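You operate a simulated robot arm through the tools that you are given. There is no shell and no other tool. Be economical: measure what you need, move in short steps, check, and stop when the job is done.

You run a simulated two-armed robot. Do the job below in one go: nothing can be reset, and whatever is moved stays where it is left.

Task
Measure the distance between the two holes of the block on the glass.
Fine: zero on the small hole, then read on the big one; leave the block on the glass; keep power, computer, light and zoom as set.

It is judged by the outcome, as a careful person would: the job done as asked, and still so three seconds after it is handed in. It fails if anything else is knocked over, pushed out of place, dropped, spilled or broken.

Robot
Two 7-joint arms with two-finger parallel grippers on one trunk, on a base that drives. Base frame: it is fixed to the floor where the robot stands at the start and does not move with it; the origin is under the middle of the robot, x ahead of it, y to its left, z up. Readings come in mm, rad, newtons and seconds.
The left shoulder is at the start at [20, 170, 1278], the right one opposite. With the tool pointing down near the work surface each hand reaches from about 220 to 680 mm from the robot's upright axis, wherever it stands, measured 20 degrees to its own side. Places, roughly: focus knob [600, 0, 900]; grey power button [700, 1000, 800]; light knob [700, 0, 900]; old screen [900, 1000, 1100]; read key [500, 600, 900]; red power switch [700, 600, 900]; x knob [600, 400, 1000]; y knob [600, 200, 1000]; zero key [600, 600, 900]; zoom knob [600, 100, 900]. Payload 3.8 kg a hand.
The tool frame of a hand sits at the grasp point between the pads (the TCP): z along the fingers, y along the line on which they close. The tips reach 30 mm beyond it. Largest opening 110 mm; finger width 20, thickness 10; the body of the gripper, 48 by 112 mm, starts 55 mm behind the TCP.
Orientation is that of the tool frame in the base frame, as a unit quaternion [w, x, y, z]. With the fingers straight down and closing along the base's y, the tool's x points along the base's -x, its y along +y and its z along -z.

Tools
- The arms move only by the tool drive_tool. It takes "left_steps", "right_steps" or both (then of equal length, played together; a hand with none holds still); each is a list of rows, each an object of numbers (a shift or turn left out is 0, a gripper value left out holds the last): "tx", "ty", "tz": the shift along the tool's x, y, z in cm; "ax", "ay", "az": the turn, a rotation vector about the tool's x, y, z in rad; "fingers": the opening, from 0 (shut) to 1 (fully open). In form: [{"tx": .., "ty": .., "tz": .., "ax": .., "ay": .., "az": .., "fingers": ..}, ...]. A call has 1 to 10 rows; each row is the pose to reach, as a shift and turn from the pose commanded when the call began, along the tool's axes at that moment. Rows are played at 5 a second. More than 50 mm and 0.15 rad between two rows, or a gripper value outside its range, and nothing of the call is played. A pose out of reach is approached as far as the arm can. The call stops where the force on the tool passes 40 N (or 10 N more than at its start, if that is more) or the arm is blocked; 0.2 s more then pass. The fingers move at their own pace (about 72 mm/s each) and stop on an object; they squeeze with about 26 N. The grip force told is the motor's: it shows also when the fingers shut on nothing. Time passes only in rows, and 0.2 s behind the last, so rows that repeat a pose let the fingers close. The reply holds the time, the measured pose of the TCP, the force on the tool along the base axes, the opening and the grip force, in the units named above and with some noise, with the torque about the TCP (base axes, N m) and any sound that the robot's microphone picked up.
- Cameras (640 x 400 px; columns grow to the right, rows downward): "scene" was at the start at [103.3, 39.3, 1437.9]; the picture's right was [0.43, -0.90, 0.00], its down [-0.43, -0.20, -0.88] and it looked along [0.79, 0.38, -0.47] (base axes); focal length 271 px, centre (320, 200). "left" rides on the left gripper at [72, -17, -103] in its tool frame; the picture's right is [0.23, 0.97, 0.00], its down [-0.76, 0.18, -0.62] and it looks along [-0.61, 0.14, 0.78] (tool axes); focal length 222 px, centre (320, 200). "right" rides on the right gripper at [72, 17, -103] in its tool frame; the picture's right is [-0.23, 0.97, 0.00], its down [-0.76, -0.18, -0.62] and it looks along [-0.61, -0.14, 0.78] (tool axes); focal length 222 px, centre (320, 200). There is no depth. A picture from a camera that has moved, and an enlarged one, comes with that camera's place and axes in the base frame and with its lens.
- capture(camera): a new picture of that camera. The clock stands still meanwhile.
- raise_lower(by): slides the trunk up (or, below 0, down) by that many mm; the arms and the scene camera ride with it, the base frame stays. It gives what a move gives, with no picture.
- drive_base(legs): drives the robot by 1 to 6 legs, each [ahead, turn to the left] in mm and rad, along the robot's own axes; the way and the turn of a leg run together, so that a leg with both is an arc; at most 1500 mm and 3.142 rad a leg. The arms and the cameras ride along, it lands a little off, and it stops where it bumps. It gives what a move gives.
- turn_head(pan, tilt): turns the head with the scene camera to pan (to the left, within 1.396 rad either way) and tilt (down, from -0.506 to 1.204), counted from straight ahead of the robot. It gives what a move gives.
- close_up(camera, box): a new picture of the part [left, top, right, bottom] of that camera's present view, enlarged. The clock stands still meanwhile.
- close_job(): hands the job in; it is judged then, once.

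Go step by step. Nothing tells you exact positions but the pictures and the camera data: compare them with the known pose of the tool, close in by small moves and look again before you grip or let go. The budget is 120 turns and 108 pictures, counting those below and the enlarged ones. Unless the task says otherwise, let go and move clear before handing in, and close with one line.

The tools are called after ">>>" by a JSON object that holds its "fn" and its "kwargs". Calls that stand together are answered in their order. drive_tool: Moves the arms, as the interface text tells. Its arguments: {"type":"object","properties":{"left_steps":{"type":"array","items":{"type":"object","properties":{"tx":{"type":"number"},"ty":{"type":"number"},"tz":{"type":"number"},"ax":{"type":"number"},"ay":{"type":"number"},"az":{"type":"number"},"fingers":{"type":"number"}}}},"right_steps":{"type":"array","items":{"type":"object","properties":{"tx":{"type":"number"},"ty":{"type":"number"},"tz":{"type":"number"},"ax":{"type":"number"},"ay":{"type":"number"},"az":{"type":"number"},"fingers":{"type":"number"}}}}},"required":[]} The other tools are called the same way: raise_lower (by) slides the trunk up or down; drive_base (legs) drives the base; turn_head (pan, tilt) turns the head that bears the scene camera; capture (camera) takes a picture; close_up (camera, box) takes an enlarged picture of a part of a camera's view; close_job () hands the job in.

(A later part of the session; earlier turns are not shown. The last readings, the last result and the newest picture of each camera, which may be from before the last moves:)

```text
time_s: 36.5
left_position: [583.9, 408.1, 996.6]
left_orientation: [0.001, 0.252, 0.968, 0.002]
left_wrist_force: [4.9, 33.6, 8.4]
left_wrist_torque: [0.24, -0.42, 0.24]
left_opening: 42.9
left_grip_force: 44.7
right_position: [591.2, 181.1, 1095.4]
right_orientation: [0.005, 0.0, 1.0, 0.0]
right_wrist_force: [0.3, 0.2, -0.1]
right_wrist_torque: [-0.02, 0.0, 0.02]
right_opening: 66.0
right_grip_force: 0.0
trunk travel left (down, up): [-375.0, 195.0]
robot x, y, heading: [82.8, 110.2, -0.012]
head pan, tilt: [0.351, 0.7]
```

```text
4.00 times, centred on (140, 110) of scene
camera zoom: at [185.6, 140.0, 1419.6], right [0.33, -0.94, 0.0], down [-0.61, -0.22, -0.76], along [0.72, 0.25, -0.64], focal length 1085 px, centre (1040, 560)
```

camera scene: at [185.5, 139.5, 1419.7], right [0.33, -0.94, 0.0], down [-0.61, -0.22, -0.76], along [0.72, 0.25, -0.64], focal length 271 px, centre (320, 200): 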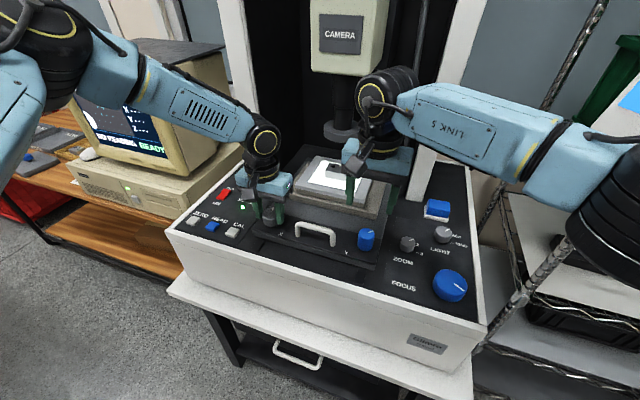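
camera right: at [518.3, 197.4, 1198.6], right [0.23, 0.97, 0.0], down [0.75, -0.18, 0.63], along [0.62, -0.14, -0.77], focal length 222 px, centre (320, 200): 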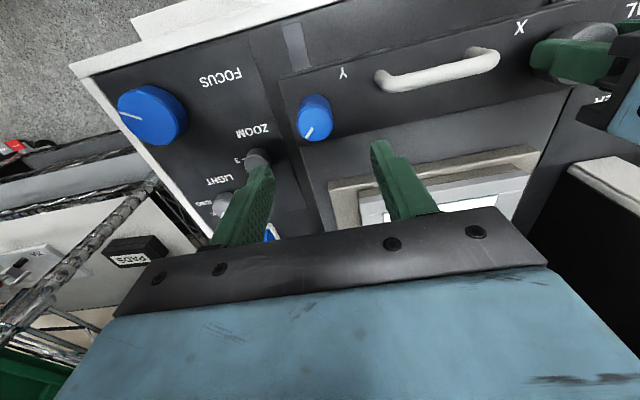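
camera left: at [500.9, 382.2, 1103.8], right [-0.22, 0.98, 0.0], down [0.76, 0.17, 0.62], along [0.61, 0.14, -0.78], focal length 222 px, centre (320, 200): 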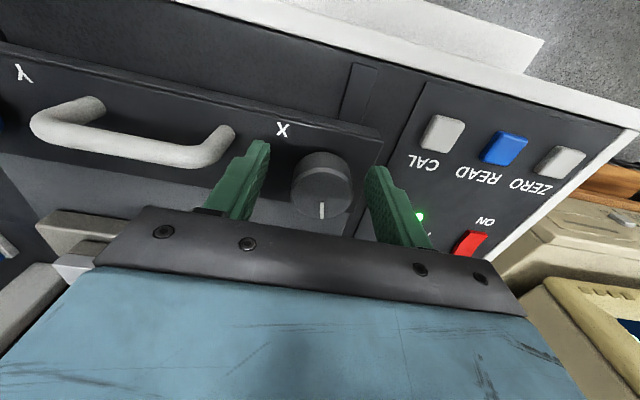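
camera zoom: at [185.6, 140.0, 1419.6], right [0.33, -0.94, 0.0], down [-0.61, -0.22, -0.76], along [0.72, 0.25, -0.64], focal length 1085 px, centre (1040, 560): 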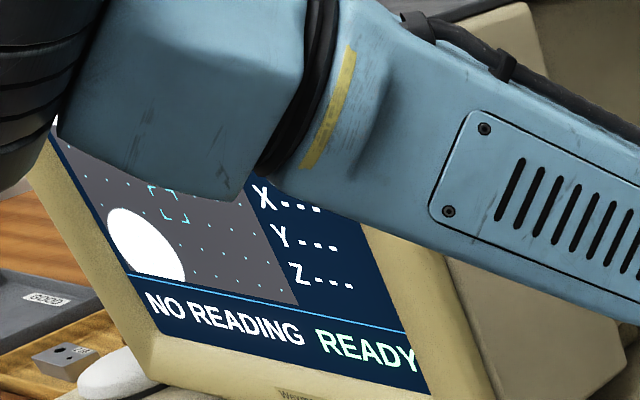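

Clockwise on X moves the picture right by about 0.24 of its width per 0.5 rad. The small hole needs the picture about 0.6 widths left, so I turn back about 1.26 rad while easing the side load.

>>> {"fn": "drive_tool", "kwargs": {"left_steps": [{"tx": 0.2, "ty": 0.35}, {"tx": 0.2, "ty": 0.35, "az": -0.15}, {"tx": 0.2, "ty": 0.35, "az": -0.3}, {"tx": 0.2, "ty": 0.35, "az": -0.45}, {"tx": 0.2, "ty": 0.35, "az": -0.6}, {"tx": 0.2, "ty": 0.35, "az": -0.75}, {"tx": 0.2, "ty": 0.35, "az": -0.9}, {"tx": 0.2, "ty": 0.35, "az": -1.05}, {"tx": 0.2, "ty": 0.35, "az": -1.2}, {"tx": 0.2, "ty": 0.35, "az": -1.26}]}}

>>> {"fn": "capture", "kwargs": {"camera": "scene"}}

>>> {"fn": "close_up", "kwargs": {"camera": "scene", "box": [60, 60, 220, 160]}}

```text
time_s: 38.8
left_position: [585.1, 399.3, 997.7]
left_orientation: [-0.001, -0.361, 0.933, -0.008]
left_wrist_force: [6.6, -11.1, -8.5]
left_wrist_torque: [0.22, -0.18, -0.13]
left_opening: 43.1
left_grip_force: 44.7
right_position: [593.4, 177.6, 1094.6]
right_orientation: [0.005, 0.001, 1.0, 0.0]
right_wrist_force: [-1.2, 0.7, 0.9]
right_wrist_torque: [-0.02, 0.0, -0.01]
right_opening: 65.9
right_grip_force: 0.1
trunk travel left (down, up): [-375.0, 195.0]
robot x, y, heading: [86.3, 106.9, -0.012]
head pan, tilt: [0.351, 0.7]
stopped in row 10 (left hand): the force on the tool passed its limit at 46 N (the readings are from after the stop); the commanded pose is now the measured one
```

```text
71 pictures are left
camera scene: at [187.4, 135.2, 1419.7], right [0.33, -0.94, 0.0], down [-0.61, -0.21, -0.76], along [0.72, 0.25, -0.64], focal length 271 px, centre (320, 200)
```

scene: 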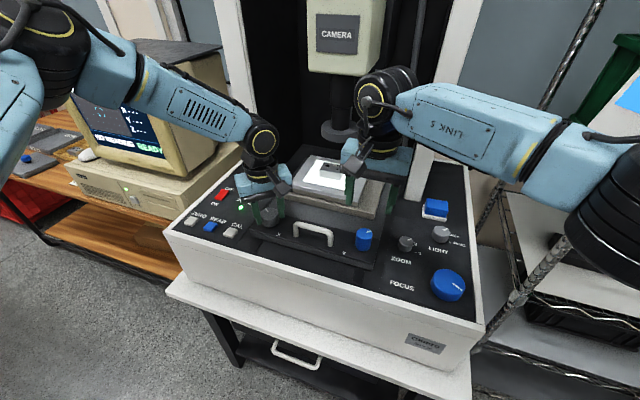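

```text
4.00 times, centred on (140, 110) of scene
camera zoom: at [187.4, 135.2, 1419.7], right [0.33, -0.94, 0.0], down [-0.61, -0.21, -0.76], along [0.72, 0.25, -0.64], focal length 1085 px, centre (1040, 560)
```

zoom: 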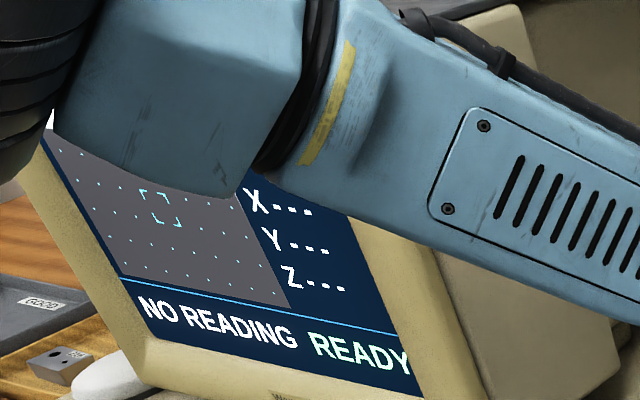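

The knob rides on the stage (about 7 mm per rad along y), so the hand must follow as it turns. I open the left fingers so Y can move freely and lower the right hand onto the Y knob, about (583, 174, top 1005).

>>> {"fn": "drive_tool", "kwargs": {"left_steps": [{"fingers": 0.65}, {"fingers": 0.65}, {"fingers": 0.65}, {"fingers": 0.65}, {"fingers": 0.65}], "right_steps": [{"tx": 1.0, "ty": -0.35}, {"tx": 1.0, "ty": -0.35, "tz": 3}, {"tx": 1.0, "ty": -0.35, "tz": 6}, {"tx": 1.0, "ty": -0.35, "tz": 7.5}, {"tx": 1.0, "ty": -0.35, "tz": 7.5}]}}

>>> {"fn": "capture", "kwargs": {"camera": "right"}}

>>> {"fn": "close_up", "kwargs": {"camera": "scene", "box": [220, 160, 400, 272]}}

```text
time_s: 40.0
left_position: [583.6, 402.7, 999.4]
left_orientation: [-0.001, -0.363, 0.932, -0.005]
left_wrist_force: [-0.2, 0.2, 0.2]
left_wrist_torque: [0.01, 0.02, 0.0]
left_opening: 71.6
left_grip_force: 0.2
right_position: [583.6, 172.5, 1021.0]
right_orientation: [0.006, 0.001, 1.0, 0.0]
right_wrist_force: [-0.9, 0.3, 0.2]
right_wrist_torque: [-0.03, 0.02, 0.01]
right_opening: 66.0
right_grip_force: 0.1
trunk travel left (down, up): [-375.0, 195.0]
robot x, y, heading: [82.5, 106.0, -0.012]
head pan, tilt: [0.351, 0.7]
```

```text
69 pictures are left
camera right: at [510.6, 189.6, 1123.8], right [0.23, 0.97, 0.01], down [0.75, -0.18, 0.63], along [0.62, -0.14, -0.77], focal length 222 px, centre (320, 200)
```

right: 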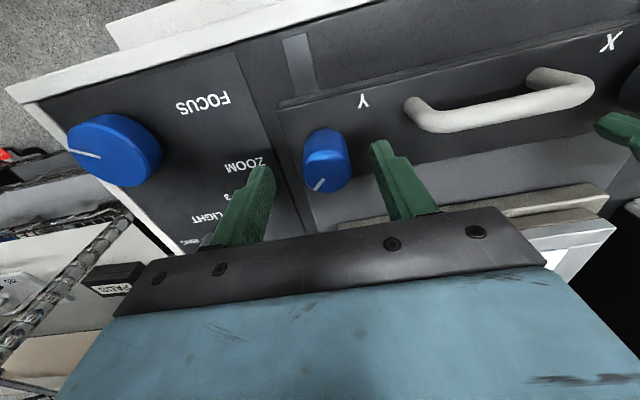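

```text
3.56 times, centred on (310, 216) of scene
camera zoom: at [185.9, 135.1, 1419.7], right [0.33, -0.94, 0.0], down [-0.61, -0.21, -0.77], along [0.72, 0.25, -0.64], focal length 964 px, centre (356, 143)
```

zoom: 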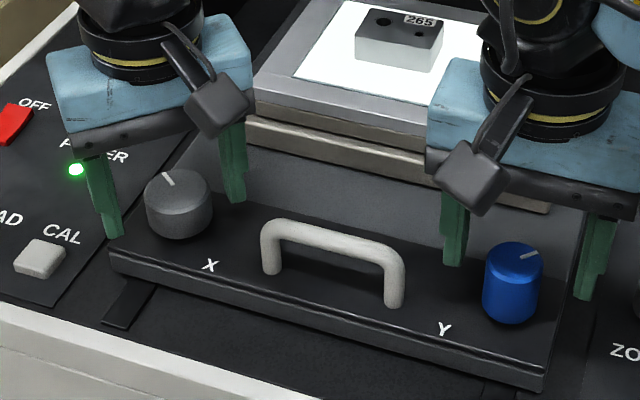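

The Y knob is at about (589, 175). I correct a few mm, lower and grip it.

>>> {"fn": "drive_tool", "kwargs": {"right_steps": [{"tx": -0.55, "ty": 0.3}, {"tx": -0.55, "ty": 0.3, "tz": 1.2}, {"tx": -0.55, "ty": 0.3, "tz": 1.2, "fingers": 0.1}, {"tx": -0.55, "ty": 0.3, "tz": 1.2, "fingers": 0.1}, {"tx": -0.55, "ty": 0.3, "tz": 1.2, "fingers": 0.1}, {"tx": -0.55, "ty": 0.3, "tz": 1.2, "fingers": 0.1}]}}

>>> {"fn": "close_up", "kwargs": {"camera": "scene", "box": [60, 60, 220, 160]}}

```text
time_s: 41.4
left_position: [583.8, 402.0, 997.9]
left_orientation: [-0.001, -0.363, 0.932, -0.004]
left_wrist_force: [0.2, 0.7, 0.3]
left_wrist_torque: [-0.02, 0.05, -0.03]
left_opening: 71.5
left_grip_force: 0.1
right_position: [587.7, 176.6, 1009.9]
right_orientation: [0.007, 0.001, 1.0, 0.001]
right_wrist_force: [0.5, -1.7, 0.7]
right_wrist_torque: [-0.66, -0.06, 0.0]
right_opening: 33.5
right_grip_force: 45.1
trunk travel left (down, up): [-375.0, 195.0]
robot x, y, heading: [83.3, 106.3, -0.013]
head pan, tilt: [0.351, 0.7]
```

```text
4.00 times, centred on (140, 110) of scene
camera zoom: at [186.0, 134.8, 1419.7], right [0.33, -0.94, 0.0], down [-0.61, -0.21, -0.76], along [0.72, 0.25, -0.64], focal length 1085 px, centre (1040, 560)
```

zoom: 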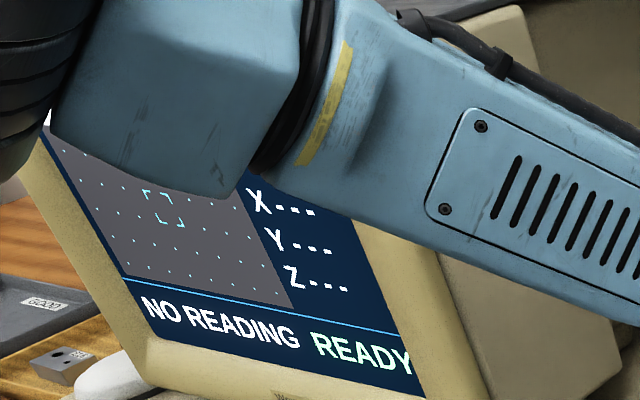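

Well centred on the Y knob. I turn it about 0.5 rad counter-clockwise and see what the picture does.

>>> {"fn": "drive_tool", "kwargs": {"right_steps": [{"az": -0.13}, {"az": -0.26}, {"az": -0.4}, {"az": -0.5}, {"az": -0.5}]}}

>>> {"fn": "close_up", "kwargs": {"camera": "scene", "box": [60, 60, 220, 160]}}

```text
time_s: 42.6
left_position: [584.2, 401.2, 998.2]
left_orientation: [-0.001, -0.363, 0.932, -0.004]
left_wrist_force: [-0.2, -0.2, -0.5]
left_wrist_torque: [-0.01, 0.0, -0.01]
left_opening: 71.4
left_grip_force: 0.1
right_position: [589.0, 175.1, 1008.3]
right_orientation: [0.007, -0.246, 0.969, -0.001]
right_wrist_force: [2.7, -6.5, -2.5]
right_wrist_torque: [0.91, -0.32, -0.01]
right_opening: 33.7
right_grip_force: 45.1
trunk travel left (down, up): [-375.0, 195.0]
robot x, y, heading: [83.1, 106.5, -0.011]
head pan, tilt: [0.351, 0.7]
```

```text
4.00 times, centred on (140, 110) of scene
camera zoom: at [186.5, 134.0, 1419.6], right [0.33, -0.94, 0.0], down [-0.61, -0.21, -0.76], along [0.72, 0.26, -0.64], focal length 1085 px, centre (1040, 560)
```

zoom: 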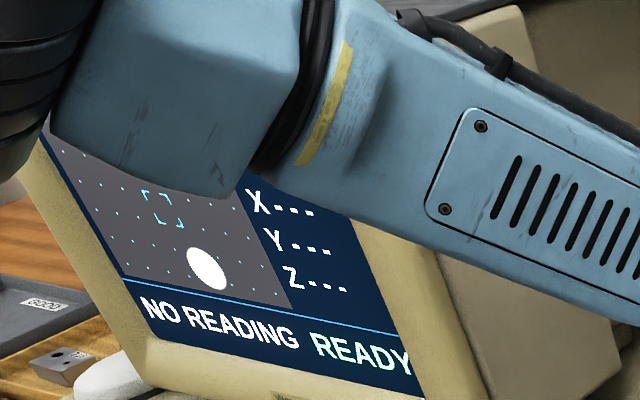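

The small hole came into view. It needs about 0.32 of the height more on Y, so about -0.65 rad.

>>> {"fn": "drive_tool", "kwargs": {"right_steps": [{"az": -0.13}, {"az": -0.26}, {"az": -0.39}, {"az": -0.52}, {"az": -0.62}, {"az": -0.62}]}}

>>> {"fn": "close_up", "kwargs": {"camera": "scene", "box": [60, 60, 220, 160]}}

```text
time_s: 44.0
left_position: [584.4, 399.3, 998.5]
left_orientation: [0.0, -0.362, 0.932, -0.003]
left_wrist_force: [0.5, -0.9, -0.6]
left_wrist_torque: [0.04, 0.05, -0.01]
left_opening: 71.6
left_grip_force: 0.1
right_position: [564.6, 145.1, 1002.5]
right_orientation: [0.005, -0.477, 0.879, -0.006]
right_wrist_force: [1.3, -0.6, -0.7]
right_wrist_torque: [0.04, 0.03, -0.01]
right_opening: 11.0
right_grip_force: 0.1
right hand out of reach, approached as far as the arm can: row 4, 5, 6
trunk travel left (down, up): [-375.0, 195.0]
robot x, y, heading: [83.7, 105.4, -0.011]
head pan, tilt: [0.351, 0.7]
```

```text
4.00 times, centred on (140, 110) of scene
camera zoom: at [186.0, 132.0, 1419.6], right [0.33, -0.94, 0.0], down [-0.61, -0.21, -0.77], along [0.72, 0.26, -0.64], focal length 1085 px, centre (1040, 560)
```

zoom: 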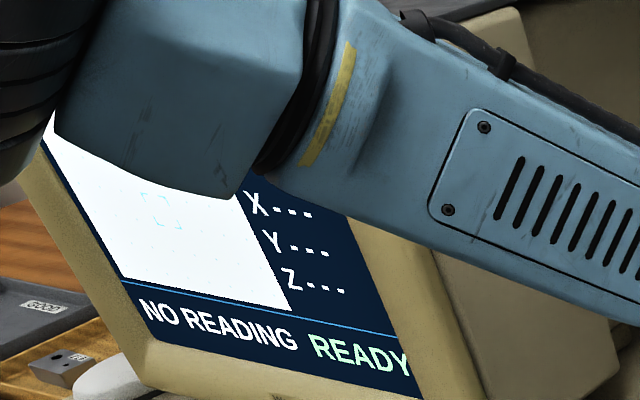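

The right wrist ran out of range, the hand slipped off the knob, and the picture went white. I look at what happened.

>>> {"fn": "capture", "kwargs": {"camera": "scene"}}

>>> {"fn": "close_up", "kwargs": {"camera": "scene", "box": [220, 150, 412, 270]}}

>>> {"fn": "capture", "kwargs": {"camera": "right"}}

```text
64 pictures are left
camera scene: at [186.0, 132.0, 1419.6], right [0.33, -0.94, 0.0], down [-0.61, -0.21, -0.77], along [0.72, 0.26, -0.64], focal length 271 px, centre (320, 200)
```

scene: 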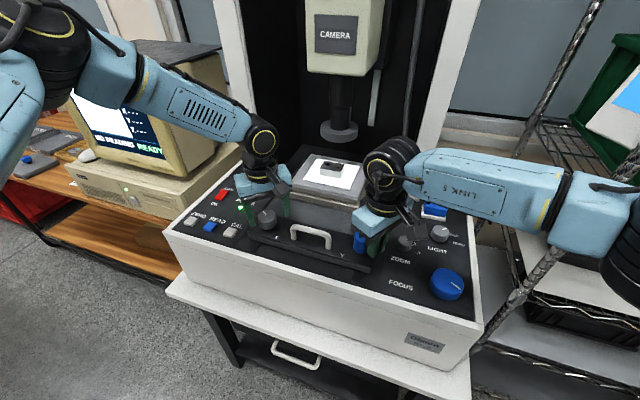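

```text
3.33 times, centred on (316, 210) of scene
camera zoom: at [186.0, 132.0, 1419.6], right [0.33, -0.94, 0.0], down [-0.61, -0.21, -0.77], along [0.72, 0.26, -0.64], focal length 904 px, centre (333, 167)
```

zoom: 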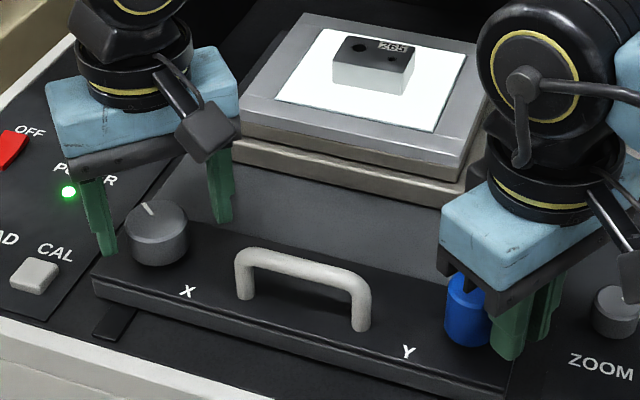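

```text
62 pictures are left
camera right: at [510.5, 93.3, 1106.0], right [-0.69, 0.72, -0.01], down [0.56, 0.55, 0.63], along [0.46, 0.43, -0.78], focal length 222 px, centre (320, 200)
```

right: 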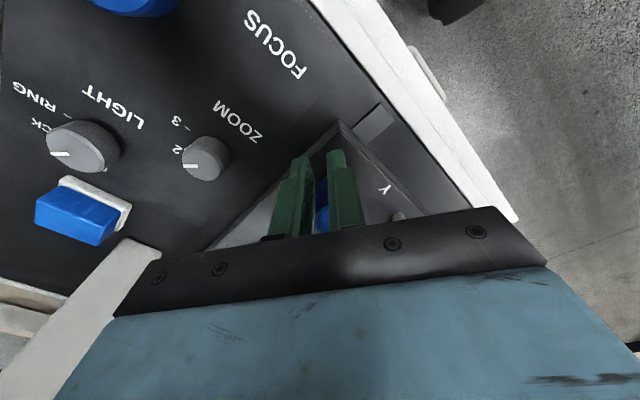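

The slip pulled the whole knob carriage about 10 mm toward me; nothing is knocked over. I lift both hands clear, turn the right wrist back and look closer.

>>> {"fn": "drive_tool", "kwargs": {"right_steps": [{"tz": -3, "fingers": 0.1}, {"tz": -6}, {"tz": -9}, {"tz": -9, "az": 0.14}, {"tz": -9, "az": 0.28}, {"tz": -9, "az": 0.42}, {"tz": -9, "az": 0.56}, {"tz": -9, "az": 0.7}, {"tz": -9, "az": 0.84}, {"tz": -9, "az": 0.98}], "left_steps": [{"tz": -3}, {"tz": -6}, {"tz": -9}, {"tz": -9, "az": 0.14}, {"tz": -9, "az": 0.28}, {"tz": -9, "az": 0.42}, {"tz": -9, "az": 0.56}, {"tz": -9, "az": 0.7}, {"tz": -9, "az": 0.74}, {"tz": -9, "az": 0.74}]}}

>>> {"fn": "close_up", "kwargs": {"camera": "scene", "box": [220, 150, 412, 270]}}

>>> {"fn": "close_up", "kwargs": {"camera": "scene", "box": [60, 60, 220, 160]}}

>>> {"fn": "capture", "kwargs": {"camera": "left"}}

```text
time_s: 46.2
left_position: [581.8, 402.7, 1087.5]
left_orientation: [0.0, -0.001, 1.0, -0.004]
left_wrist_force: [-0.4, -0.3, -0.7]
left_wrist_torque: [0.0, 0.03, 0.04]
left_opening: 71.5
left_grip_force: 0.0
right_position: [561.2, 151.2, 1093.6]
right_orientation: [0.007, -0.009, 1.0, 0.0]
right_wrist_force: [0.5, 0.0, 0.1]
right_wrist_torque: [0.02, -0.01, 0.03]
right_opening: 10.9
right_grip_force: 0.0
trunk travel left (down, up): [-375.0, 195.0]
robot x, y, heading: [83.1, 102.4, -0.014]
head pan, tilt: [0.351, 0.7]
```

```text
3.33 times, centred on (316, 210) of scene
camera zoom: at [186.0, 135.1, 1419.7], right [0.33, -0.94, 0.0], down [-0.61, -0.21, -0.76], along [0.72, 0.25, -0.64], focal length 904 px, centre (333, 167)
```

zoom: 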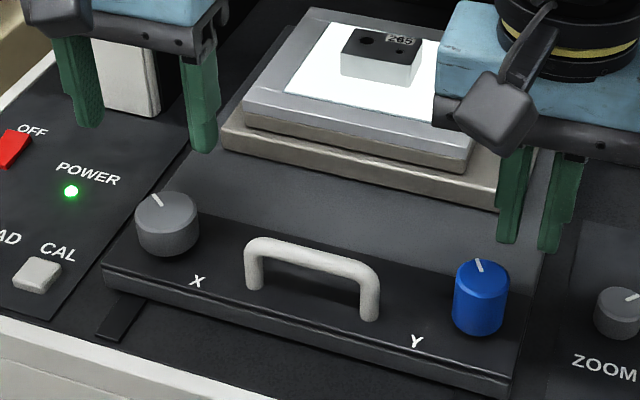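

```text
4.00 times, centred on (140, 110) of scene
camera zoom: at [186.0, 135.1, 1419.7], right [0.33, -0.94, 0.0], down [-0.61, -0.21, -0.76], along [0.72, 0.25, -0.64], focal length 1085 px, centre (1040, 560)
```

zoom: 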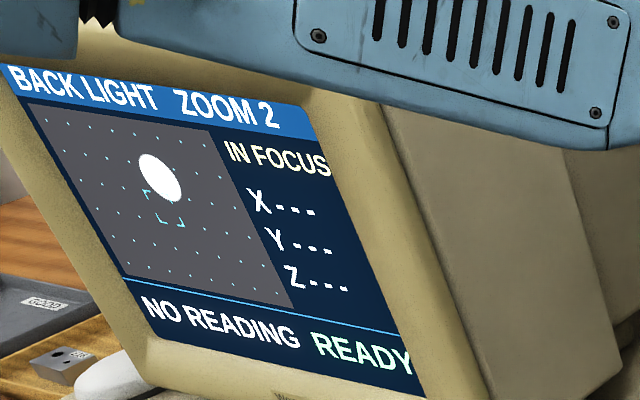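

```text
59 pictures are left
camera left: at [511.0, 386.3, 1190.4], right [-0.23, 0.97, -0.01], down [0.76, 0.18, 0.62], along [0.61, 0.14, -0.78], focal length 222 px, centre (320, 200)
```

left: 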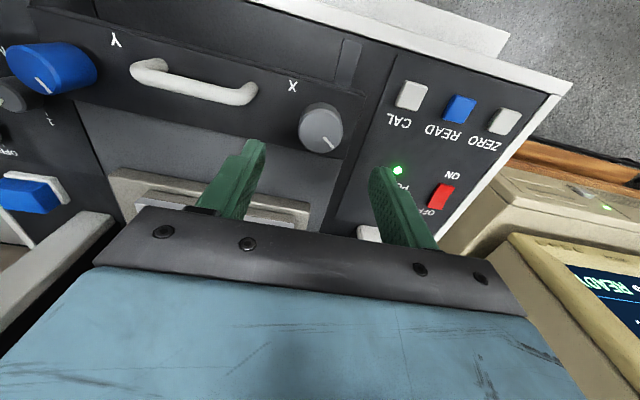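

The stage sprang back and the small hole is now close to the bracket. It needs about +0.35 rad on Y and -0.13 rad on X, so I re-grip Y within the wrist's range.

>>> {"fn": "drive_tool", "kwargs": {"right_steps": [{"tx": -1.4, "ty": 1.2, "fingers": 0.6}, {"tx": -2.7, "ty": 2.45, "fingers": 0.6}, {"tx": -2.7, "ty": 2.45, "fingers": 0.6}, {"tx": -2.7, "ty": 2.45, "tz": 4}, {"tx": -2.7, "ty": 2.45, "tz": 7}, {"tx": -2.7, "ty": 2.45, "tz": 8.3}, {"tx": -2.7, "ty": 2.45, "tz": 8.3}]}}

>>> {"fn": "close_up", "kwargs": {"camera": "scene", "box": [310, 180, 438, 260]}}

>>> {"fn": "capture", "kwargs": {"camera": "right"}}

```text
time_s: 47.8
left_position: [583.7, 402.8, 1088.1]
left_orientation: [0.001, -0.001, 1.0, -0.004]
left_wrist_force: [-0.4, -0.5, 1.2]
left_wrist_torque: [-0.02, 0.01, -0.01]
left_opening: 71.6
left_grip_force: 0.1
right_position: [589.0, 178.2, 1009.7]
right_orientation: [0.007, -0.012, 1.0, 0.0]
right_wrist_force: [0.5, 0.5, 0.0]
right_wrist_torque: [0.02, 0.01, 0.01]
right_opening: 66.3
right_grip_force: 0.1
trunk travel left (down, up): [-375.0, 195.0]
robot x, y, heading: [84.7, 108.3, -0.008]
head pan, tilt: [0.351, 0.7]
```

```text
5.00 times, centred on (374, 220) of scene
camera zoom: at [185.9, 135.0, 1419.7], right [0.33, -0.94, 0.0], down [-0.61, -0.21, -0.77], along [0.72, 0.25, -0.64], focal length 1356 px, centre (50, 100)
```

zoom: 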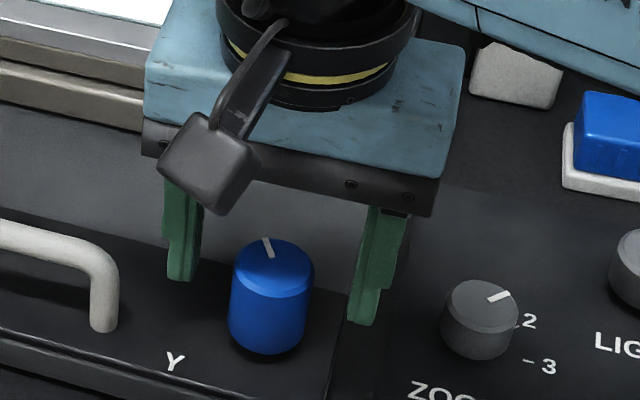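

```text
57 pictures are left
camera right: at [515.7, 191.4, 1112.8], right [0.21, 0.98, 0.0], down [0.76, -0.16, 0.63], along [0.62, -0.13, -0.77], focal length 222 px, centre (320, 200)
```

right: 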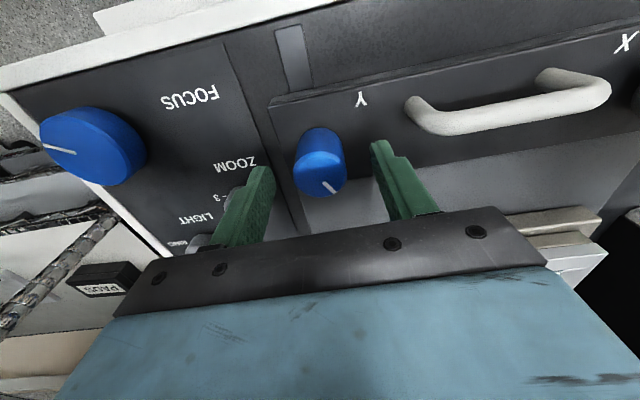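

Well centred. I grip, turn Y +0.33 rad, then open again to unload the stage and view.

>>> {"fn": "drive_tool", "kwargs": {"right_steps": [{"fingers": 0.1}, {"fingers": 0.1}, {"fingers": 0.1}, {"az": 0.11}, {"az": 0.22}, {"az": 0.33}, {"az": 0.33}, {"az": 0.33, "fingers": 0.55}, {"az": 0.33, "fingers": 0.55}, {"az": 0.33, "fingers": 0.55}]}}

>>> {"fn": "close_up", "kwargs": {"camera": "scene", "box": [60, 70, 156, 130]}}

```text
time_s: 50.0
left_position: [583.2, 402.6, 1087.4]
left_orientation: [0.001, -0.002, 1.0, -0.005]
left_wrist_force: [-1.2, 0.2, -0.4]
left_wrist_torque: [0.01, -0.01, 0.0]
left_opening: 71.8
left_grip_force: 0.0
right_position: [588.1, 177.1, 1011.4]
right_orientation: [0.006, 0.153, 0.988, 0.002]
right_wrist_force: [0.4, -0.3, -0.6]
right_wrist_torque: [0.0, -0.01, 0.02]
right_opening: 60.3
right_grip_force: 0.0
trunk travel left (down, up): [-375.0, 195.0]
robot x, y, heading: [82.2, 105.5, -0.015]
head pan, tilt: [0.351, 0.7]
```

```text
6.67 times, centred on (108, 100) of scene
camera zoom: at [186.0, 135.1, 1419.7], right [0.33, -0.94, 0.0], down [-0.61, -0.21, -0.76], along [0.72, 0.25, -0.64], focal length 1808 px, centre (1733, 867)
```

zoom: 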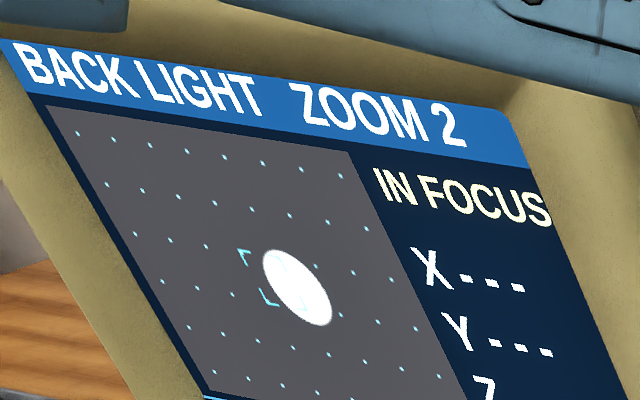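

Close now: the hole is about 7% of the width to the right and 2% low. I nudge Y -0.036 and bring the left hand down around the X knob.

>>> {"fn": "drive_tool", "kwargs": {"right_steps": [{"fingers": 0.1}, {"fingers": 0.1}, {"fingers": 0.1}, {"az": -0.018}, {"az": -0.036}, {"az": -0.036}, {"az": -0.036, "fingers": 0.55}, {"az": -0.036, "fingers": 0.55}, {"az": -0.036, "fingers": 0.55}], "left_steps": [{"ty": -0.3, "tz": 3}, {"ty": -0.3, "tz": 6}, {"ty": -0.3, "tz": 8}, {"ty": -0.3, "tz": 9.1}, {"ty": -0.3, "tz": 9.1}, {"ty": -0.3, "tz": 9.1}, {"ty": -0.3, "tz": 9.1}, {"ty": -0.3, "tz": 9.1}, {"ty": -0.3, "tz": 9.1}]}}

>>> {"fn": "close_up", "kwargs": {"camera": "scene", "box": [220, 160, 380, 260]}}

>>> {"fn": "close_up", "kwargs": {"camera": "scene", "box": [60, 70, 156, 130]}}

```text
time_s: 52.0
left_position: [584.2, 400.8, 996.2]
left_orientation: [0.001, -0.002, 1.0, -0.004]
left_wrist_force: [-0.9, -0.6, 0.0]
left_wrist_torque: [-0.01, 0.01, 0.01]
left_opening: 71.5
left_grip_force: 0.1
right_position: [587.5, 178.3, 1011.4]
right_orientation: [0.007, 0.136, 0.991, 0.001]
right_wrist_force: [-0.6, -0.2, 0.6]
right_wrist_torque: [-0.01, 0.02, 0.02]
right_opening: 60.7
right_grip_force: 0.0
trunk travel left (down, up): [-375.0, 195.0]
robot x, y, heading: [84.1, 109.5, -0.011]
head pan, tilt: [0.351, 0.7]
```

```text
4.00 times, centred on (300, 210) of scene
camera zoom: at [186.0, 135.1, 1419.7], right [0.33, -0.94, 0.0], down [-0.61, -0.21, -0.76], along [0.72, 0.25, -0.64], focal length 1085 px, centre (400, 160)
```

zoom: 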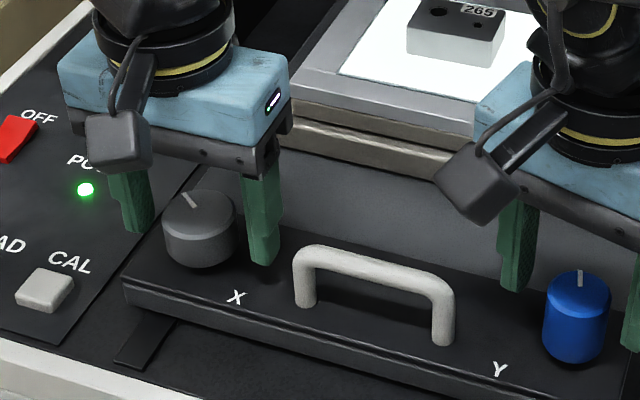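

```text
6.67 times, centred on (108, 100) of scene
camera zoom: at [186.0, 135.1, 1419.7], right [0.33, -0.94, 0.0], down [-0.61, -0.21, -0.76], along [0.72, 0.25, -0.64], focal length 1808 px, centre (1733, 867)
```

zoom: 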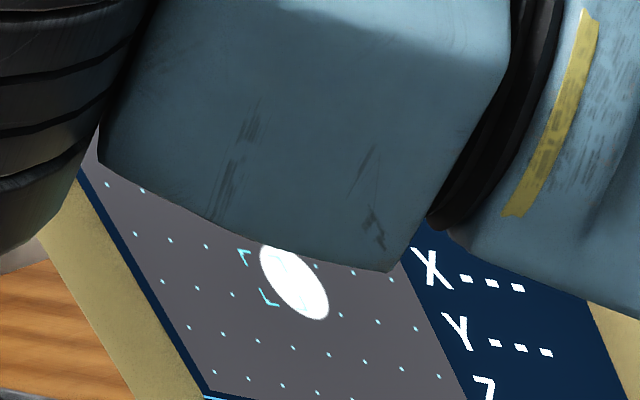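

Y responded as expected. Now X by -0.146 rad with the left hand, then release.

>>> {"fn": "drive_tool", "kwargs": {"left_steps": [{"fingers": 0.2}, {"fingers": 0.2}, {"fingers": 0.2}, {"az": -0.07}, {"az": -0.146, "ty": -0.1}, {"az": -0.146, "ty": -0.1}, {"az": -0.146, "ty": -0.1, "fingers": 0.6}, {"az": -0.146, "ty": -0.1, "fingers": 0.6}, {"az": -0.146, "ty": -0.1, "fingers": 0.6}]}}

>>> {"fn": "close_up", "kwargs": {"camera": "scene", "box": [60, 70, 156, 130]}}

```text
time_s: 54.0
left_position: [583.4, 398.3, 996.0]
left_orientation: [0.0, -0.073, 0.997, -0.004]
left_wrist_force: [-0.3, -0.2, 0.5]
left_wrist_torque: [0.02, -0.02, -0.04]
left_opening: 66.0
left_grip_force: 0.1
right_position: [588.6, 177.4, 1012.1]
right_orientation: [0.006, 0.136, 0.991, 0.001]
right_wrist_force: [0.2, -0.7, -0.4]
right_wrist_torque: [-0.04, -0.02, -0.02]
right_opening: 60.3
right_grip_force: 0.1
trunk travel left (down, up): [-375.0, 195.0]
robot x, y, heading: [86.1, 107.2, -0.011]
head pan, tilt: [0.351, 0.7]
```

```text
6.67 times, centred on (108, 100) of scene
camera zoom: at [186.1, 134.6, 1419.7], right [0.33, -0.94, 0.0], down [-0.61, -0.21, -0.77], along [0.72, 0.25, -0.64], focal length 1808 px, centre (1733, 867)
```

zoom: 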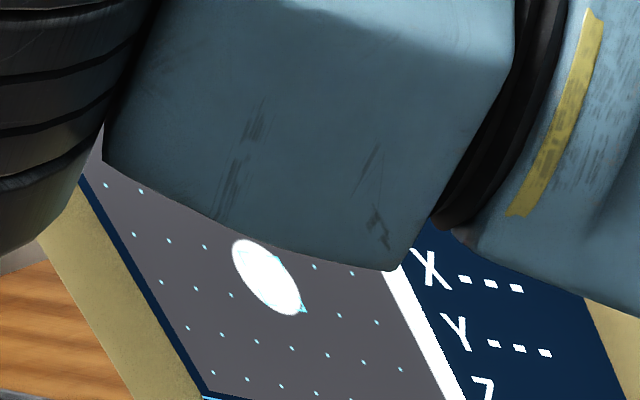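

X is close. I lift the left hand for a clear, tight look at the bracket.

>>> {"fn": "drive_tool", "kwargs": {"left_steps": [{"tz": -3}, {"tz": -6}, {"tz": -9}, {"tz": -9}]}}

>>> {"fn": "close_up", "kwargs": {"camera": "scene", "box": [84, 100, 116, 120]}}

```text
time_s: 55.0
left_position: [583.9, 399.8, 1087.2]
left_orientation: [0.001, -0.075, 0.997, -0.004]
left_wrist_force: [0.5, 0.5, 0.4]
left_wrist_torque: [0.0, 0.02, -0.01]
left_opening: 66.0
left_grip_force: 0.0
right_position: [589.2, 177.2, 1011.0]
right_orientation: [0.006, 0.135, 0.991, 0.001]
right_wrist_force: [0.0, -0.1, -0.3]
right_wrist_torque: [0.02, 0.02, 0.0]
right_opening: 60.5
right_grip_force: 0.0
trunk travel left (down, up): [-375.0, 195.0]
robot x, y, heading: [85.1, 108.6, -0.013]
head pan, tilt: [0.351, 0.7]
```

```text
16.00 times, centred on (100, 110) of scene
camera zoom: at [186.3, 135.2, 1419.6], right [0.33, -0.94, 0.0], down [-0.61, -0.21, -0.76], along [0.72, 0.25, -0.64], focal length 4340 px, centre (3840, 1640)
```

zoom: 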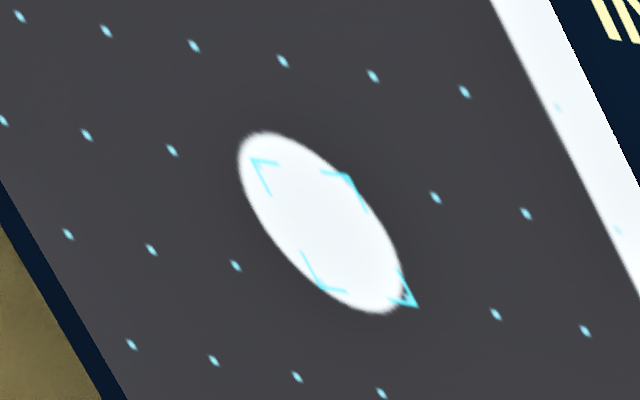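

The hole centre is about 1.4% left and 1.3% high. I make fine corrections of Y +0.020 and X +0.023 rad.

>>> {"fn": "drive_tool", "kwargs": {"right_steps": [{"fingers": 0.1}, {"fingers": 0.1}, {"fingers": 0.1}, {"az": 0.02}, {"az": 0.02}, {"az": 0.02, "fingers": 0.55}, {"az": 0.02, "fingers": 0.55}, {"az": 0.02, "fingers": 0.55}, {"az": 0.02, "fingers": 0.55}, {"az": 0.02, "fingers": 0.55}], "left_steps": [{"tz": 3}, {"tz": 6}, {"tz": 8}, {"tz": 9}, {"tz": 9}, {"tz": 9, "fingers": 0.2}, {"tz": 9, "fingers": 0.2}, {"tz": 9, "fingers": 0.2}, {"tz": 9, "az": 0.023}, {"tz": 9, "az": 0.023}]}}

>>> {"fn": "drive_tool", "kwargs": {"left_steps": [{"fingers": 0.6}, {"fingers": 0.6}, {"fingers": 0.6}, {"tz": -3}, {"tz": -6}, {"tz": -9}, {"tz": -9}]}}

>>> {"fn": "close_up", "kwargs": {"camera": "scene", "box": [84, 100, 116, 120]}}

```text
time_s: 57.2
left_position: [582.9, 403.5, 996.3]
left_orientation: [-0.001, -0.063, 0.998, -0.004]
left_wrist_force: [0.4, 20.6, -2.7]
left_wrist_torque: [1.6, -0.32, 0.15]
left_opening: 43.4
left_grip_force: 45.2
right_position: [588.2, 178.7, 1011.1]
right_orientation: [0.007, 0.146, 0.989, 0.001]
right_wrist_force: [-0.6, 0.5, 0.1]
right_wrist_torque: [0.03, 0.01, -0.01]
right_opening: 60.5
right_grip_force: 0.1
trunk travel left (down, up): [-375.0, 195.0]
robot x, y, heading: [82.0, 109.3, -0.012]
head pan, tilt: [0.351, 0.7]
```

```text
time_s: 58.8
left_position: [583.2, 400.0, 1087.4]
left_orientation: [0.0, -0.063, 0.998, -0.004]
left_wrist_force: [-0.1, 0.1, -0.4]
left_wrist_torque: [0.0, 0.03, 0.02]
left_opening: 65.8
left_grip_force: 0.0
right_position: [587.8, 177.1, 1010.3]
right_orientation: [0.007, 0.146, 0.989, 0.003]
right_wrist_force: [0.6, 0.2, 0.6]
right_wrist_torque: [0.03, -0.04, 0.01]
right_opening: 60.5
right_grip_force: 0.0
trunk travel left (down, up): [-375.0, 195.0]
robot x, y, heading: [82.7, 106.5, -0.011]
head pan, tilt: [0.351, 0.7]
```

```text
16.00 times, centred on (100, 110) of scene
camera zoom: at [186.4, 135.1, 1419.6], right [0.33, -0.94, 0.0], down [-0.61, -0.21, -0.76], along [0.72, 0.25, -0.64], focal length 4340 px, centre (3840, 1640)
```

zoom: 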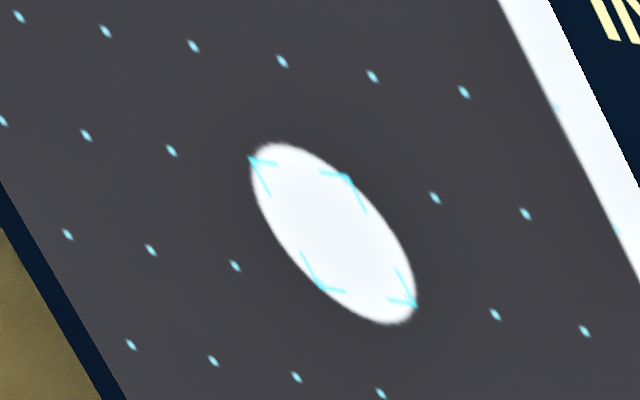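

The small hole is centred within about 0.2% of the field. Now I move the left hand, closed, over the ZERO key at about (548, 603, top ~938).

>>> {"fn": "drive_tool", "kwargs": {"left_steps": [{"tx": 0.2, "ty": 4, "tz": -2, "fingers": 0.0}, {"tx": 0.4, "ty": 8, "tz": -2, "az": 0.06}, {"tx": 0.6, "ty": 12, "tz": -1, "az": 0.126}, {"tx": 0.8, "ty": 16, "tz": 0, "az": 0.126}, {"tx": 0.91, "ty": 20.6, "tz": 1, "az": 0.126}, {"tx": 0.91, "ty": 20.6, "tz": 5, "az": 0.126}, {"tx": 0.91, "ty": 20.6, "tz": 8.5, "az": 0.126}, {"tx": 0.91, "ty": 20.6, "tz": 8.5, "az": 0.126}]}}

>>> {"fn": "capture", "kwargs": {"camera": "left"}}

>>> {"fn": "close_up", "kwargs": {"camera": "scene", "box": [150, 150, 310, 250]}}

```text
time_s: 60.6
left_position: [547.5, 603.8, 998.1]
left_orientation: [0.001, 0.0, 1.0, -0.004]
left_wrist_force: [0.6, -0.5, -0.1]
left_wrist_torque: [0.02, 0.0, 0.03]
left_opening: 0.0
left_grip_force: 25.9
right_position: [589.9, 177.1, 1012.3]
right_orientation: [0.006, 0.145, 0.989, 0.002]
right_wrist_force: [0.3, 0.2, 0.6]
right_wrist_torque: [0.01, 0.03, -0.02]
right_opening: 60.5
right_grip_force: 0.1
trunk travel left (down, up): [-375.0, 195.0]
robot x, y, heading: [80.7, 105.6, -0.012]
head pan, tilt: [0.351, 0.7]
```

```text
50 pictures are left
camera left: at [475.9, 587.2, 1102.3], right [-0.23, 0.97, -0.01], down [0.76, 0.18, 0.62], along [0.61, 0.14, -0.78], focal length 222 px, centre (320, 200)
```

left: 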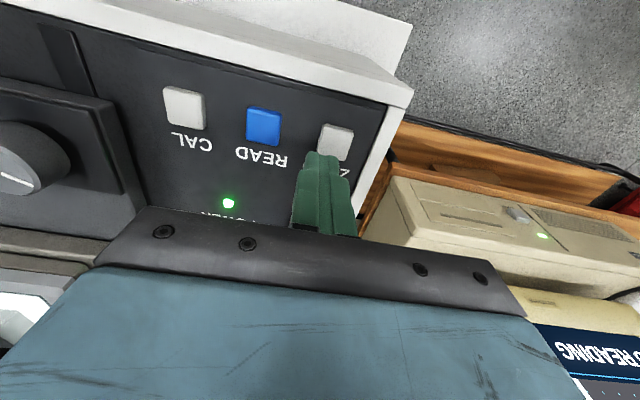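

```text
4.00 times, centred on (230, 200) of scene
camera zoom: at [185.8, 134.7, 1419.7], right [0.33, -0.94, 0.0], down [-0.61, -0.21, -0.77], along [0.72, 0.25, -0.64], focal length 1085 px, centre (680, 200)
```

zoom: 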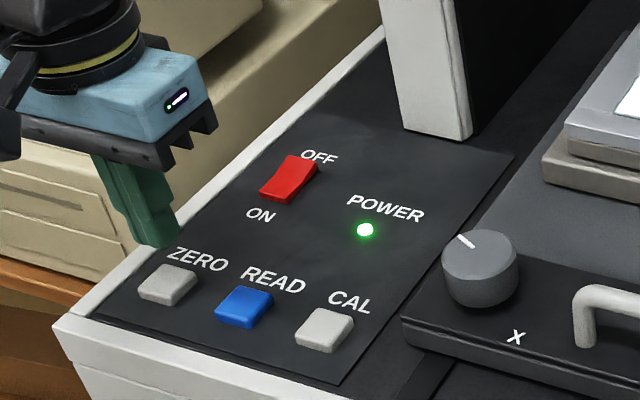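

From the wrist view the key is about 6 mm further left. I shift and descend slowly, watching the force and sound.

>>> {"fn": "drive_tool", "kwargs": {"left_steps": [{"ty": 0.65, "tx": 0.1, "tz": 1.5}, {"ty": 0.65, "tx": 0.1, "tz": 2.5}, {"ty": 0.65, "tx": 0.1, "tz": 2.9}, {"ty": 0.65, "tx": 0.1, "tz": 3.1}]}}

>>> {"fn": "capture", "kwargs": {"camera": "left"}}

>>> {"fn": "capture", "kwargs": {"camera": "scene"}}

```text
time_s: 61.6
left_position: [548.3, 608.9, 969.5]
left_orientation: [0.002, 0.0, 1.0, -0.005]
left_wrist_force: [-0.4, 0.2, 0.3]
left_wrist_torque: [0.02, 0.0, -0.02]
left_opening: 0.0
left_grip_force: 26.3
right_position: [588.5, 177.8, 1011.0]
right_orientation: [0.006, 0.145, 0.989, 0.002]
right_wrist_force: [-0.6, -0.5, 0.1]
right_wrist_torque: [0.05, 0.01, 0.0]
right_opening: 60.6
right_grip_force: 0.1
trunk travel left (down, up): [-375.0, 195.0]
robot x, y, heading: [84.4, 105.1, -0.013]
head pan, tilt: [0.351, 0.7]
```

```text
48 pictures are left
camera left: at [476.5, 592.0, 1072.7], right [-0.23, 0.97, -0.01], down [0.76, 0.18, 0.62], along [0.61, 0.14, -0.78], focal length 222 px, centre (320, 200)
```

left: 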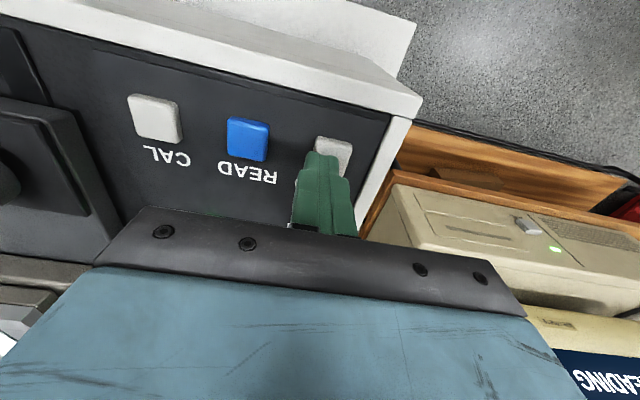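

```text
47 pictures are left
camera scene: at [186.1, 134.9, 1419.7], right [0.33, -0.94, 0.0], down [-0.61, -0.21, -0.76], along [0.72, 0.25, -0.64], focal length 271 px, centre (320, 200)
```

scene: 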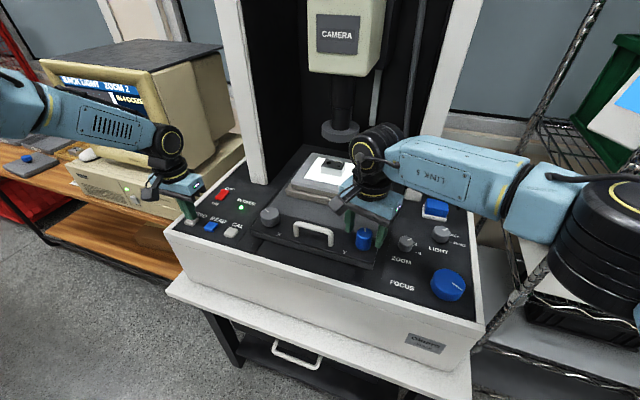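

The key centre is about 8 mm further left still, at y≈617. I shift and press down in small steps.

>>> {"fn": "drive_tool", "kwargs": {"left_steps": [{"ty": 0.8, "tz": -0.3}, {"ty": 0.8, "tz": 0.3}, {"ty": 0.8, "tz": 0.6}, {"ty": 0.8, "tz": 0.9}, {"ty": 0.8, "tz": 1.1}, {"ty": 0.8, "tz": 1.1}]}}

>>> {"fn": "capture", "kwargs": {"camera": "left"}}

```text
time_s: 63.0
left_position: [547.6, 615.7, 958.2]
left_orientation: [0.001, 0.0, 1.0, -0.005]
left_wrist_force: [-0.6, -0.3, 1.0]
left_wrist_torque: [0.01, 0.03, 0.03]
left_opening: 0.2
left_grip_force: 25.7
right_position: [589.0, 177.5, 1011.1]
right_orientation: [0.007, 0.145, 0.989, 0.002]
right_wrist_force: [-0.9, 0.0, 0.6]
right_wrist_torque: [0.01, 0.03, -0.02]
right_opening: 60.4
right_grip_force: 0.0
trunk travel left (down, up): [-375.0, 195.0]
robot x, y, heading: [88.8, 101.6, -0.01]
head pan, tilt: [0.351, 0.7]
heard: click
```

```text
46 pictures are left
camera left: at [475.8, 599.6, 1061.6], right [-0.23, 0.97, -0.01], down [0.76, 0.18, 0.62], along [0.61, 0.14, -0.78], focal length 222 px, centre (320, 200)
```

left: 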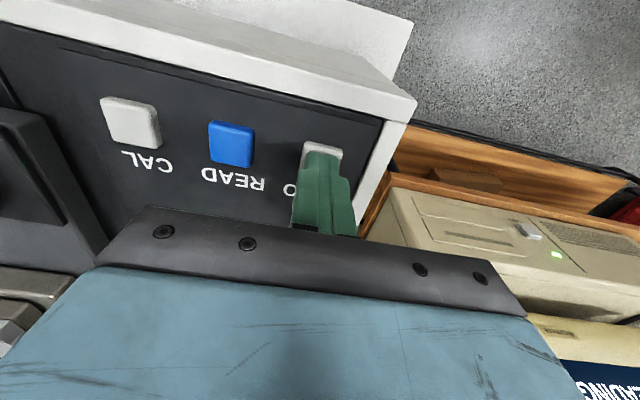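

A click was heard. I lift the hand and read the screen.

>>> {"fn": "drive_tool", "kwargs": {"left_steps": [{"tz": -3}, {"tz": -7}, {"tz": -11}, {"tz": -13}, {"tz": -13}]}}

>>> {"fn": "close_up", "kwargs": {"camera": "scene", "box": [50, 65, 194, 155]}}

```text
time_s: 64.2
left_position: [546.3, 617.3, 1089.4]
left_orientation: [0.0, 0.0, 1.0, -0.004]
left_wrist_force: [0.8, -0.4, -0.1]
left_wrist_torque: [-0.02, 0.02, -0.02]
left_opening: 0.0
left_grip_force: 25.9
right_position: [588.7, 178.5, 1009.6]
right_orientation: [0.007, 0.145, 0.989, 0.002]
right_wrist_force: [-0.8, 1.1, -1.0]
right_wrist_torque: [-0.02, -0.01, 0.01]
right_opening: 60.6
right_grip_force: 0.0
trunk travel left (down, up): [-375.0, 195.0]
robot x, y, heading: [84.0, 108.2, -0.01]
head pan, tilt: [0.351, 0.7]
```

```text
4.44 times, centred on (122, 110) of scene
camera zoom: at [186.1, 135.1, 1419.7], right [0.33, -0.94, 0.0], down [-0.61, -0.21, -0.76], along [0.72, 0.25, -0.64], focal length 1206 px, centre (1200, 600)
```

zoom: 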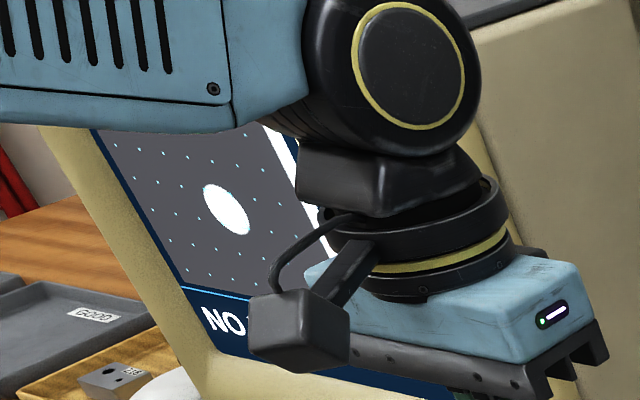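

ZERO clicked but the hand hides the readout. I take the left hand back above the X knob with its wrist pre-turned, ready for the long clockwise turn to the big hole.

>>> {"fn": "drive_tool", "kwargs": {"left_steps": [{"tx": -0.7, "ty": -4}, {"tx": -1.5, "ty": -8, "az": -0.1}, {"tx": -2.2, "ty": -12, "az": -0.2}, {"tx": -3, "ty": -16, "az": -0.3}, {"tx": -3.7, "ty": -20, "az": -0.42, "fingers": 0.6}, {"tx": -3.8, "ty": -21.5, "az": -0.54}, {"tx": -3.8, "ty": -21.5, "az": -0.66}, {"tx": -3.8, "ty": -21.5, "az": -0.72}, {"tx": -3.8, "ty": -21.5, "az": -0.72}]}}

>>> {"fn": "close_up", "kwargs": {"camera": "scene", "box": [60, 65, 156, 125]}}

>>> {"fn": "close_up", "kwargs": {"camera": "scene", "box": [220, 160, 380, 260]}}

```text
time_s: 66.2
left_position: [585.7, 401.9, 1088.5]
left_orientation: [0.0, -0.353, 0.936, -0.004]
left_wrist_force: [-0.4, -0.4, 0.2]
left_wrist_torque: [0.01, 0.03, 0.02]
left_opening: 65.9
left_grip_force: 0.2
right_position: [588.1, 178.8, 1011.1]
right_orientation: [0.006, 0.145, 0.989, 0.002]
right_wrist_force: [-0.5, 1.1, -0.1]
right_wrist_torque: [-0.03, -0.02, 0.0]
right_opening: 60.4
right_grip_force: 0.1
trunk travel left (down, up): [-375.0, 195.0]
robot x, y, heading: [84.8, 109.3, -0.014]
head pan, tilt: [0.351, 0.7]
```

```text
6.67 times, centred on (108, 95) of scene
camera zoom: at [186.0, 135.1, 1419.7], right [0.33, -0.94, 0.0], down [-0.61, -0.21, -0.76], along [0.72, 0.25, -0.64], focal length 1808 px, centre (1733, 900)
```

zoom: 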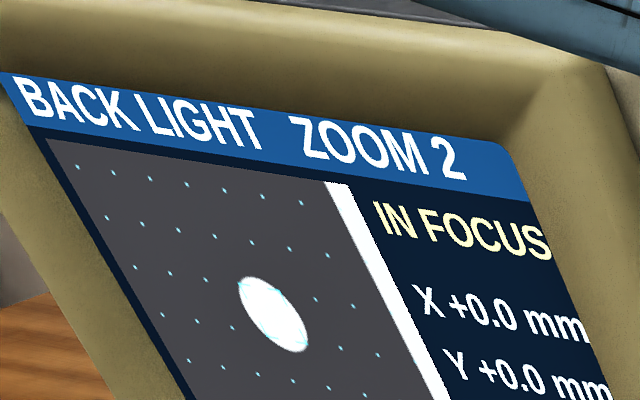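

```text
4.00 times, centred on (300, 210) of scene
camera zoom: at [186.0, 135.1, 1419.7], right [0.33, -0.94, 0.0], down [-0.61, -0.21, -0.76], along [0.72, 0.25, -0.64], focal length 1085 px, centre (400, 160)
```

zoom: 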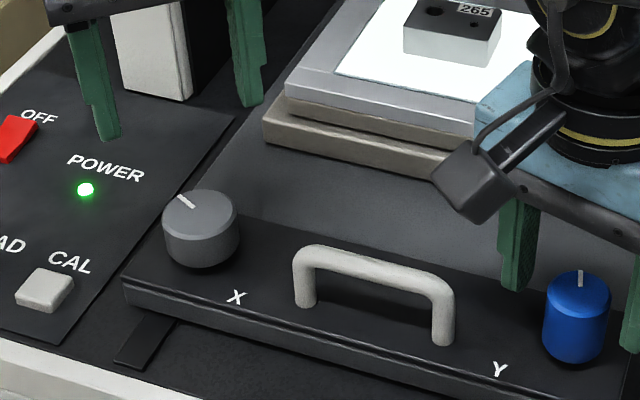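

It reads X +0.0, Y +0.0. Next I turn Y +0.44 rad with the right hand while the left goes down around the X knob.

>>> {"fn": "drive_tool", "kwargs": {"right_steps": [{"fingers": 0.1}, {"fingers": 0.1}, {"fingers": 0.1}, {"az": 0.11}, {"az": 0.22}, {"az": 0.33}, {"az": 0.44}, {"az": 0.44, "fingers": 0.55}, {"az": 0.44, "fingers": 0.55}, {"az": 0.44, "fingers": 0.55}], "left_steps": [{"tz": 3}, {"tz": 6}, {"tz": 8}, {"tz": 9.1}, {"tz": 9.1}, {"tz": 9.1}, {"tz": 9.1}, {"tz": 9.1}, {"tz": 9.1}, {"tz": 9.1}]}}

>>> {"fn": "close_up", "kwargs": {"camera": "scene", "box": [220, 160, 380, 260]}}

>>> {"fn": "close_up", "kwargs": {"camera": "scene", "box": [60, 70, 220, 170]}}

```text
time_s: 68.4
left_position: [585.6, 401.3, 999.0]
left_orientation: [-0.001, -0.351, 0.936, -0.004]
left_wrist_force: [0.1, 0.4, 0.6]
left_wrist_torque: [-0.01, -0.03, 0.0]
left_opening: 66.0
left_grip_force: 0.0
right_position: [589.0, 178.4, 1011.2]
right_orientation: [0.007, 0.357, 0.934, 0.003]
right_wrist_force: [-1.1, 1.0, -0.3]
right_wrist_torque: [0.03, -0.01, -0.02]
right_opening: 60.6
right_grip_force: 0.0
trunk travel left (down, up): [-375.0, 195.0]
robot x, y, heading: [83.3, 105.0, -0.015]
head pan, tilt: [0.351, 0.7]
```

```text
4.00 times, centred on (300, 210) of scene
camera zoom: at [186.0, 135.1, 1419.7], right [0.33, -0.94, 0.0], down [-0.61, -0.21, -0.76], along [0.72, 0.25, -0.64], focal length 1085 px, centre (400, 160)
```

zoom: 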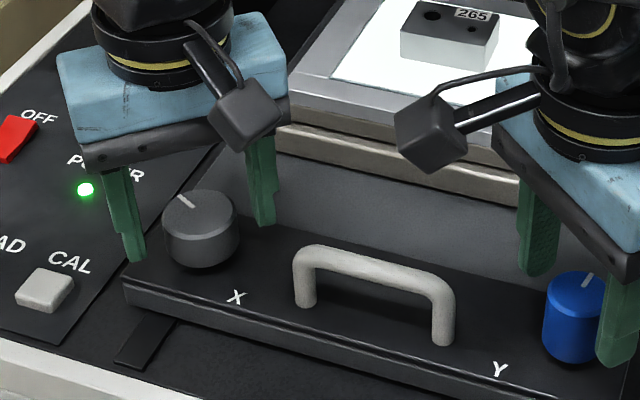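

```text
4.00 times, centred on (140, 120) of scene
camera zoom: at [186.0, 135.1, 1419.7], right [0.33, -0.94, 0.0], down [-0.61, -0.21, -0.76], along [0.72, 0.25, -0.64], focal length 1085 px, centre (1040, 520)
```

zoom: 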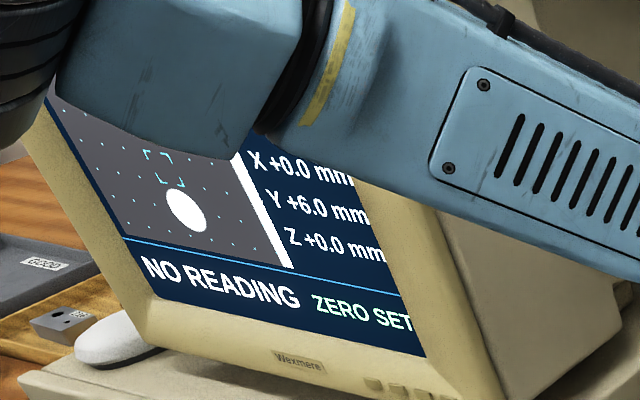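

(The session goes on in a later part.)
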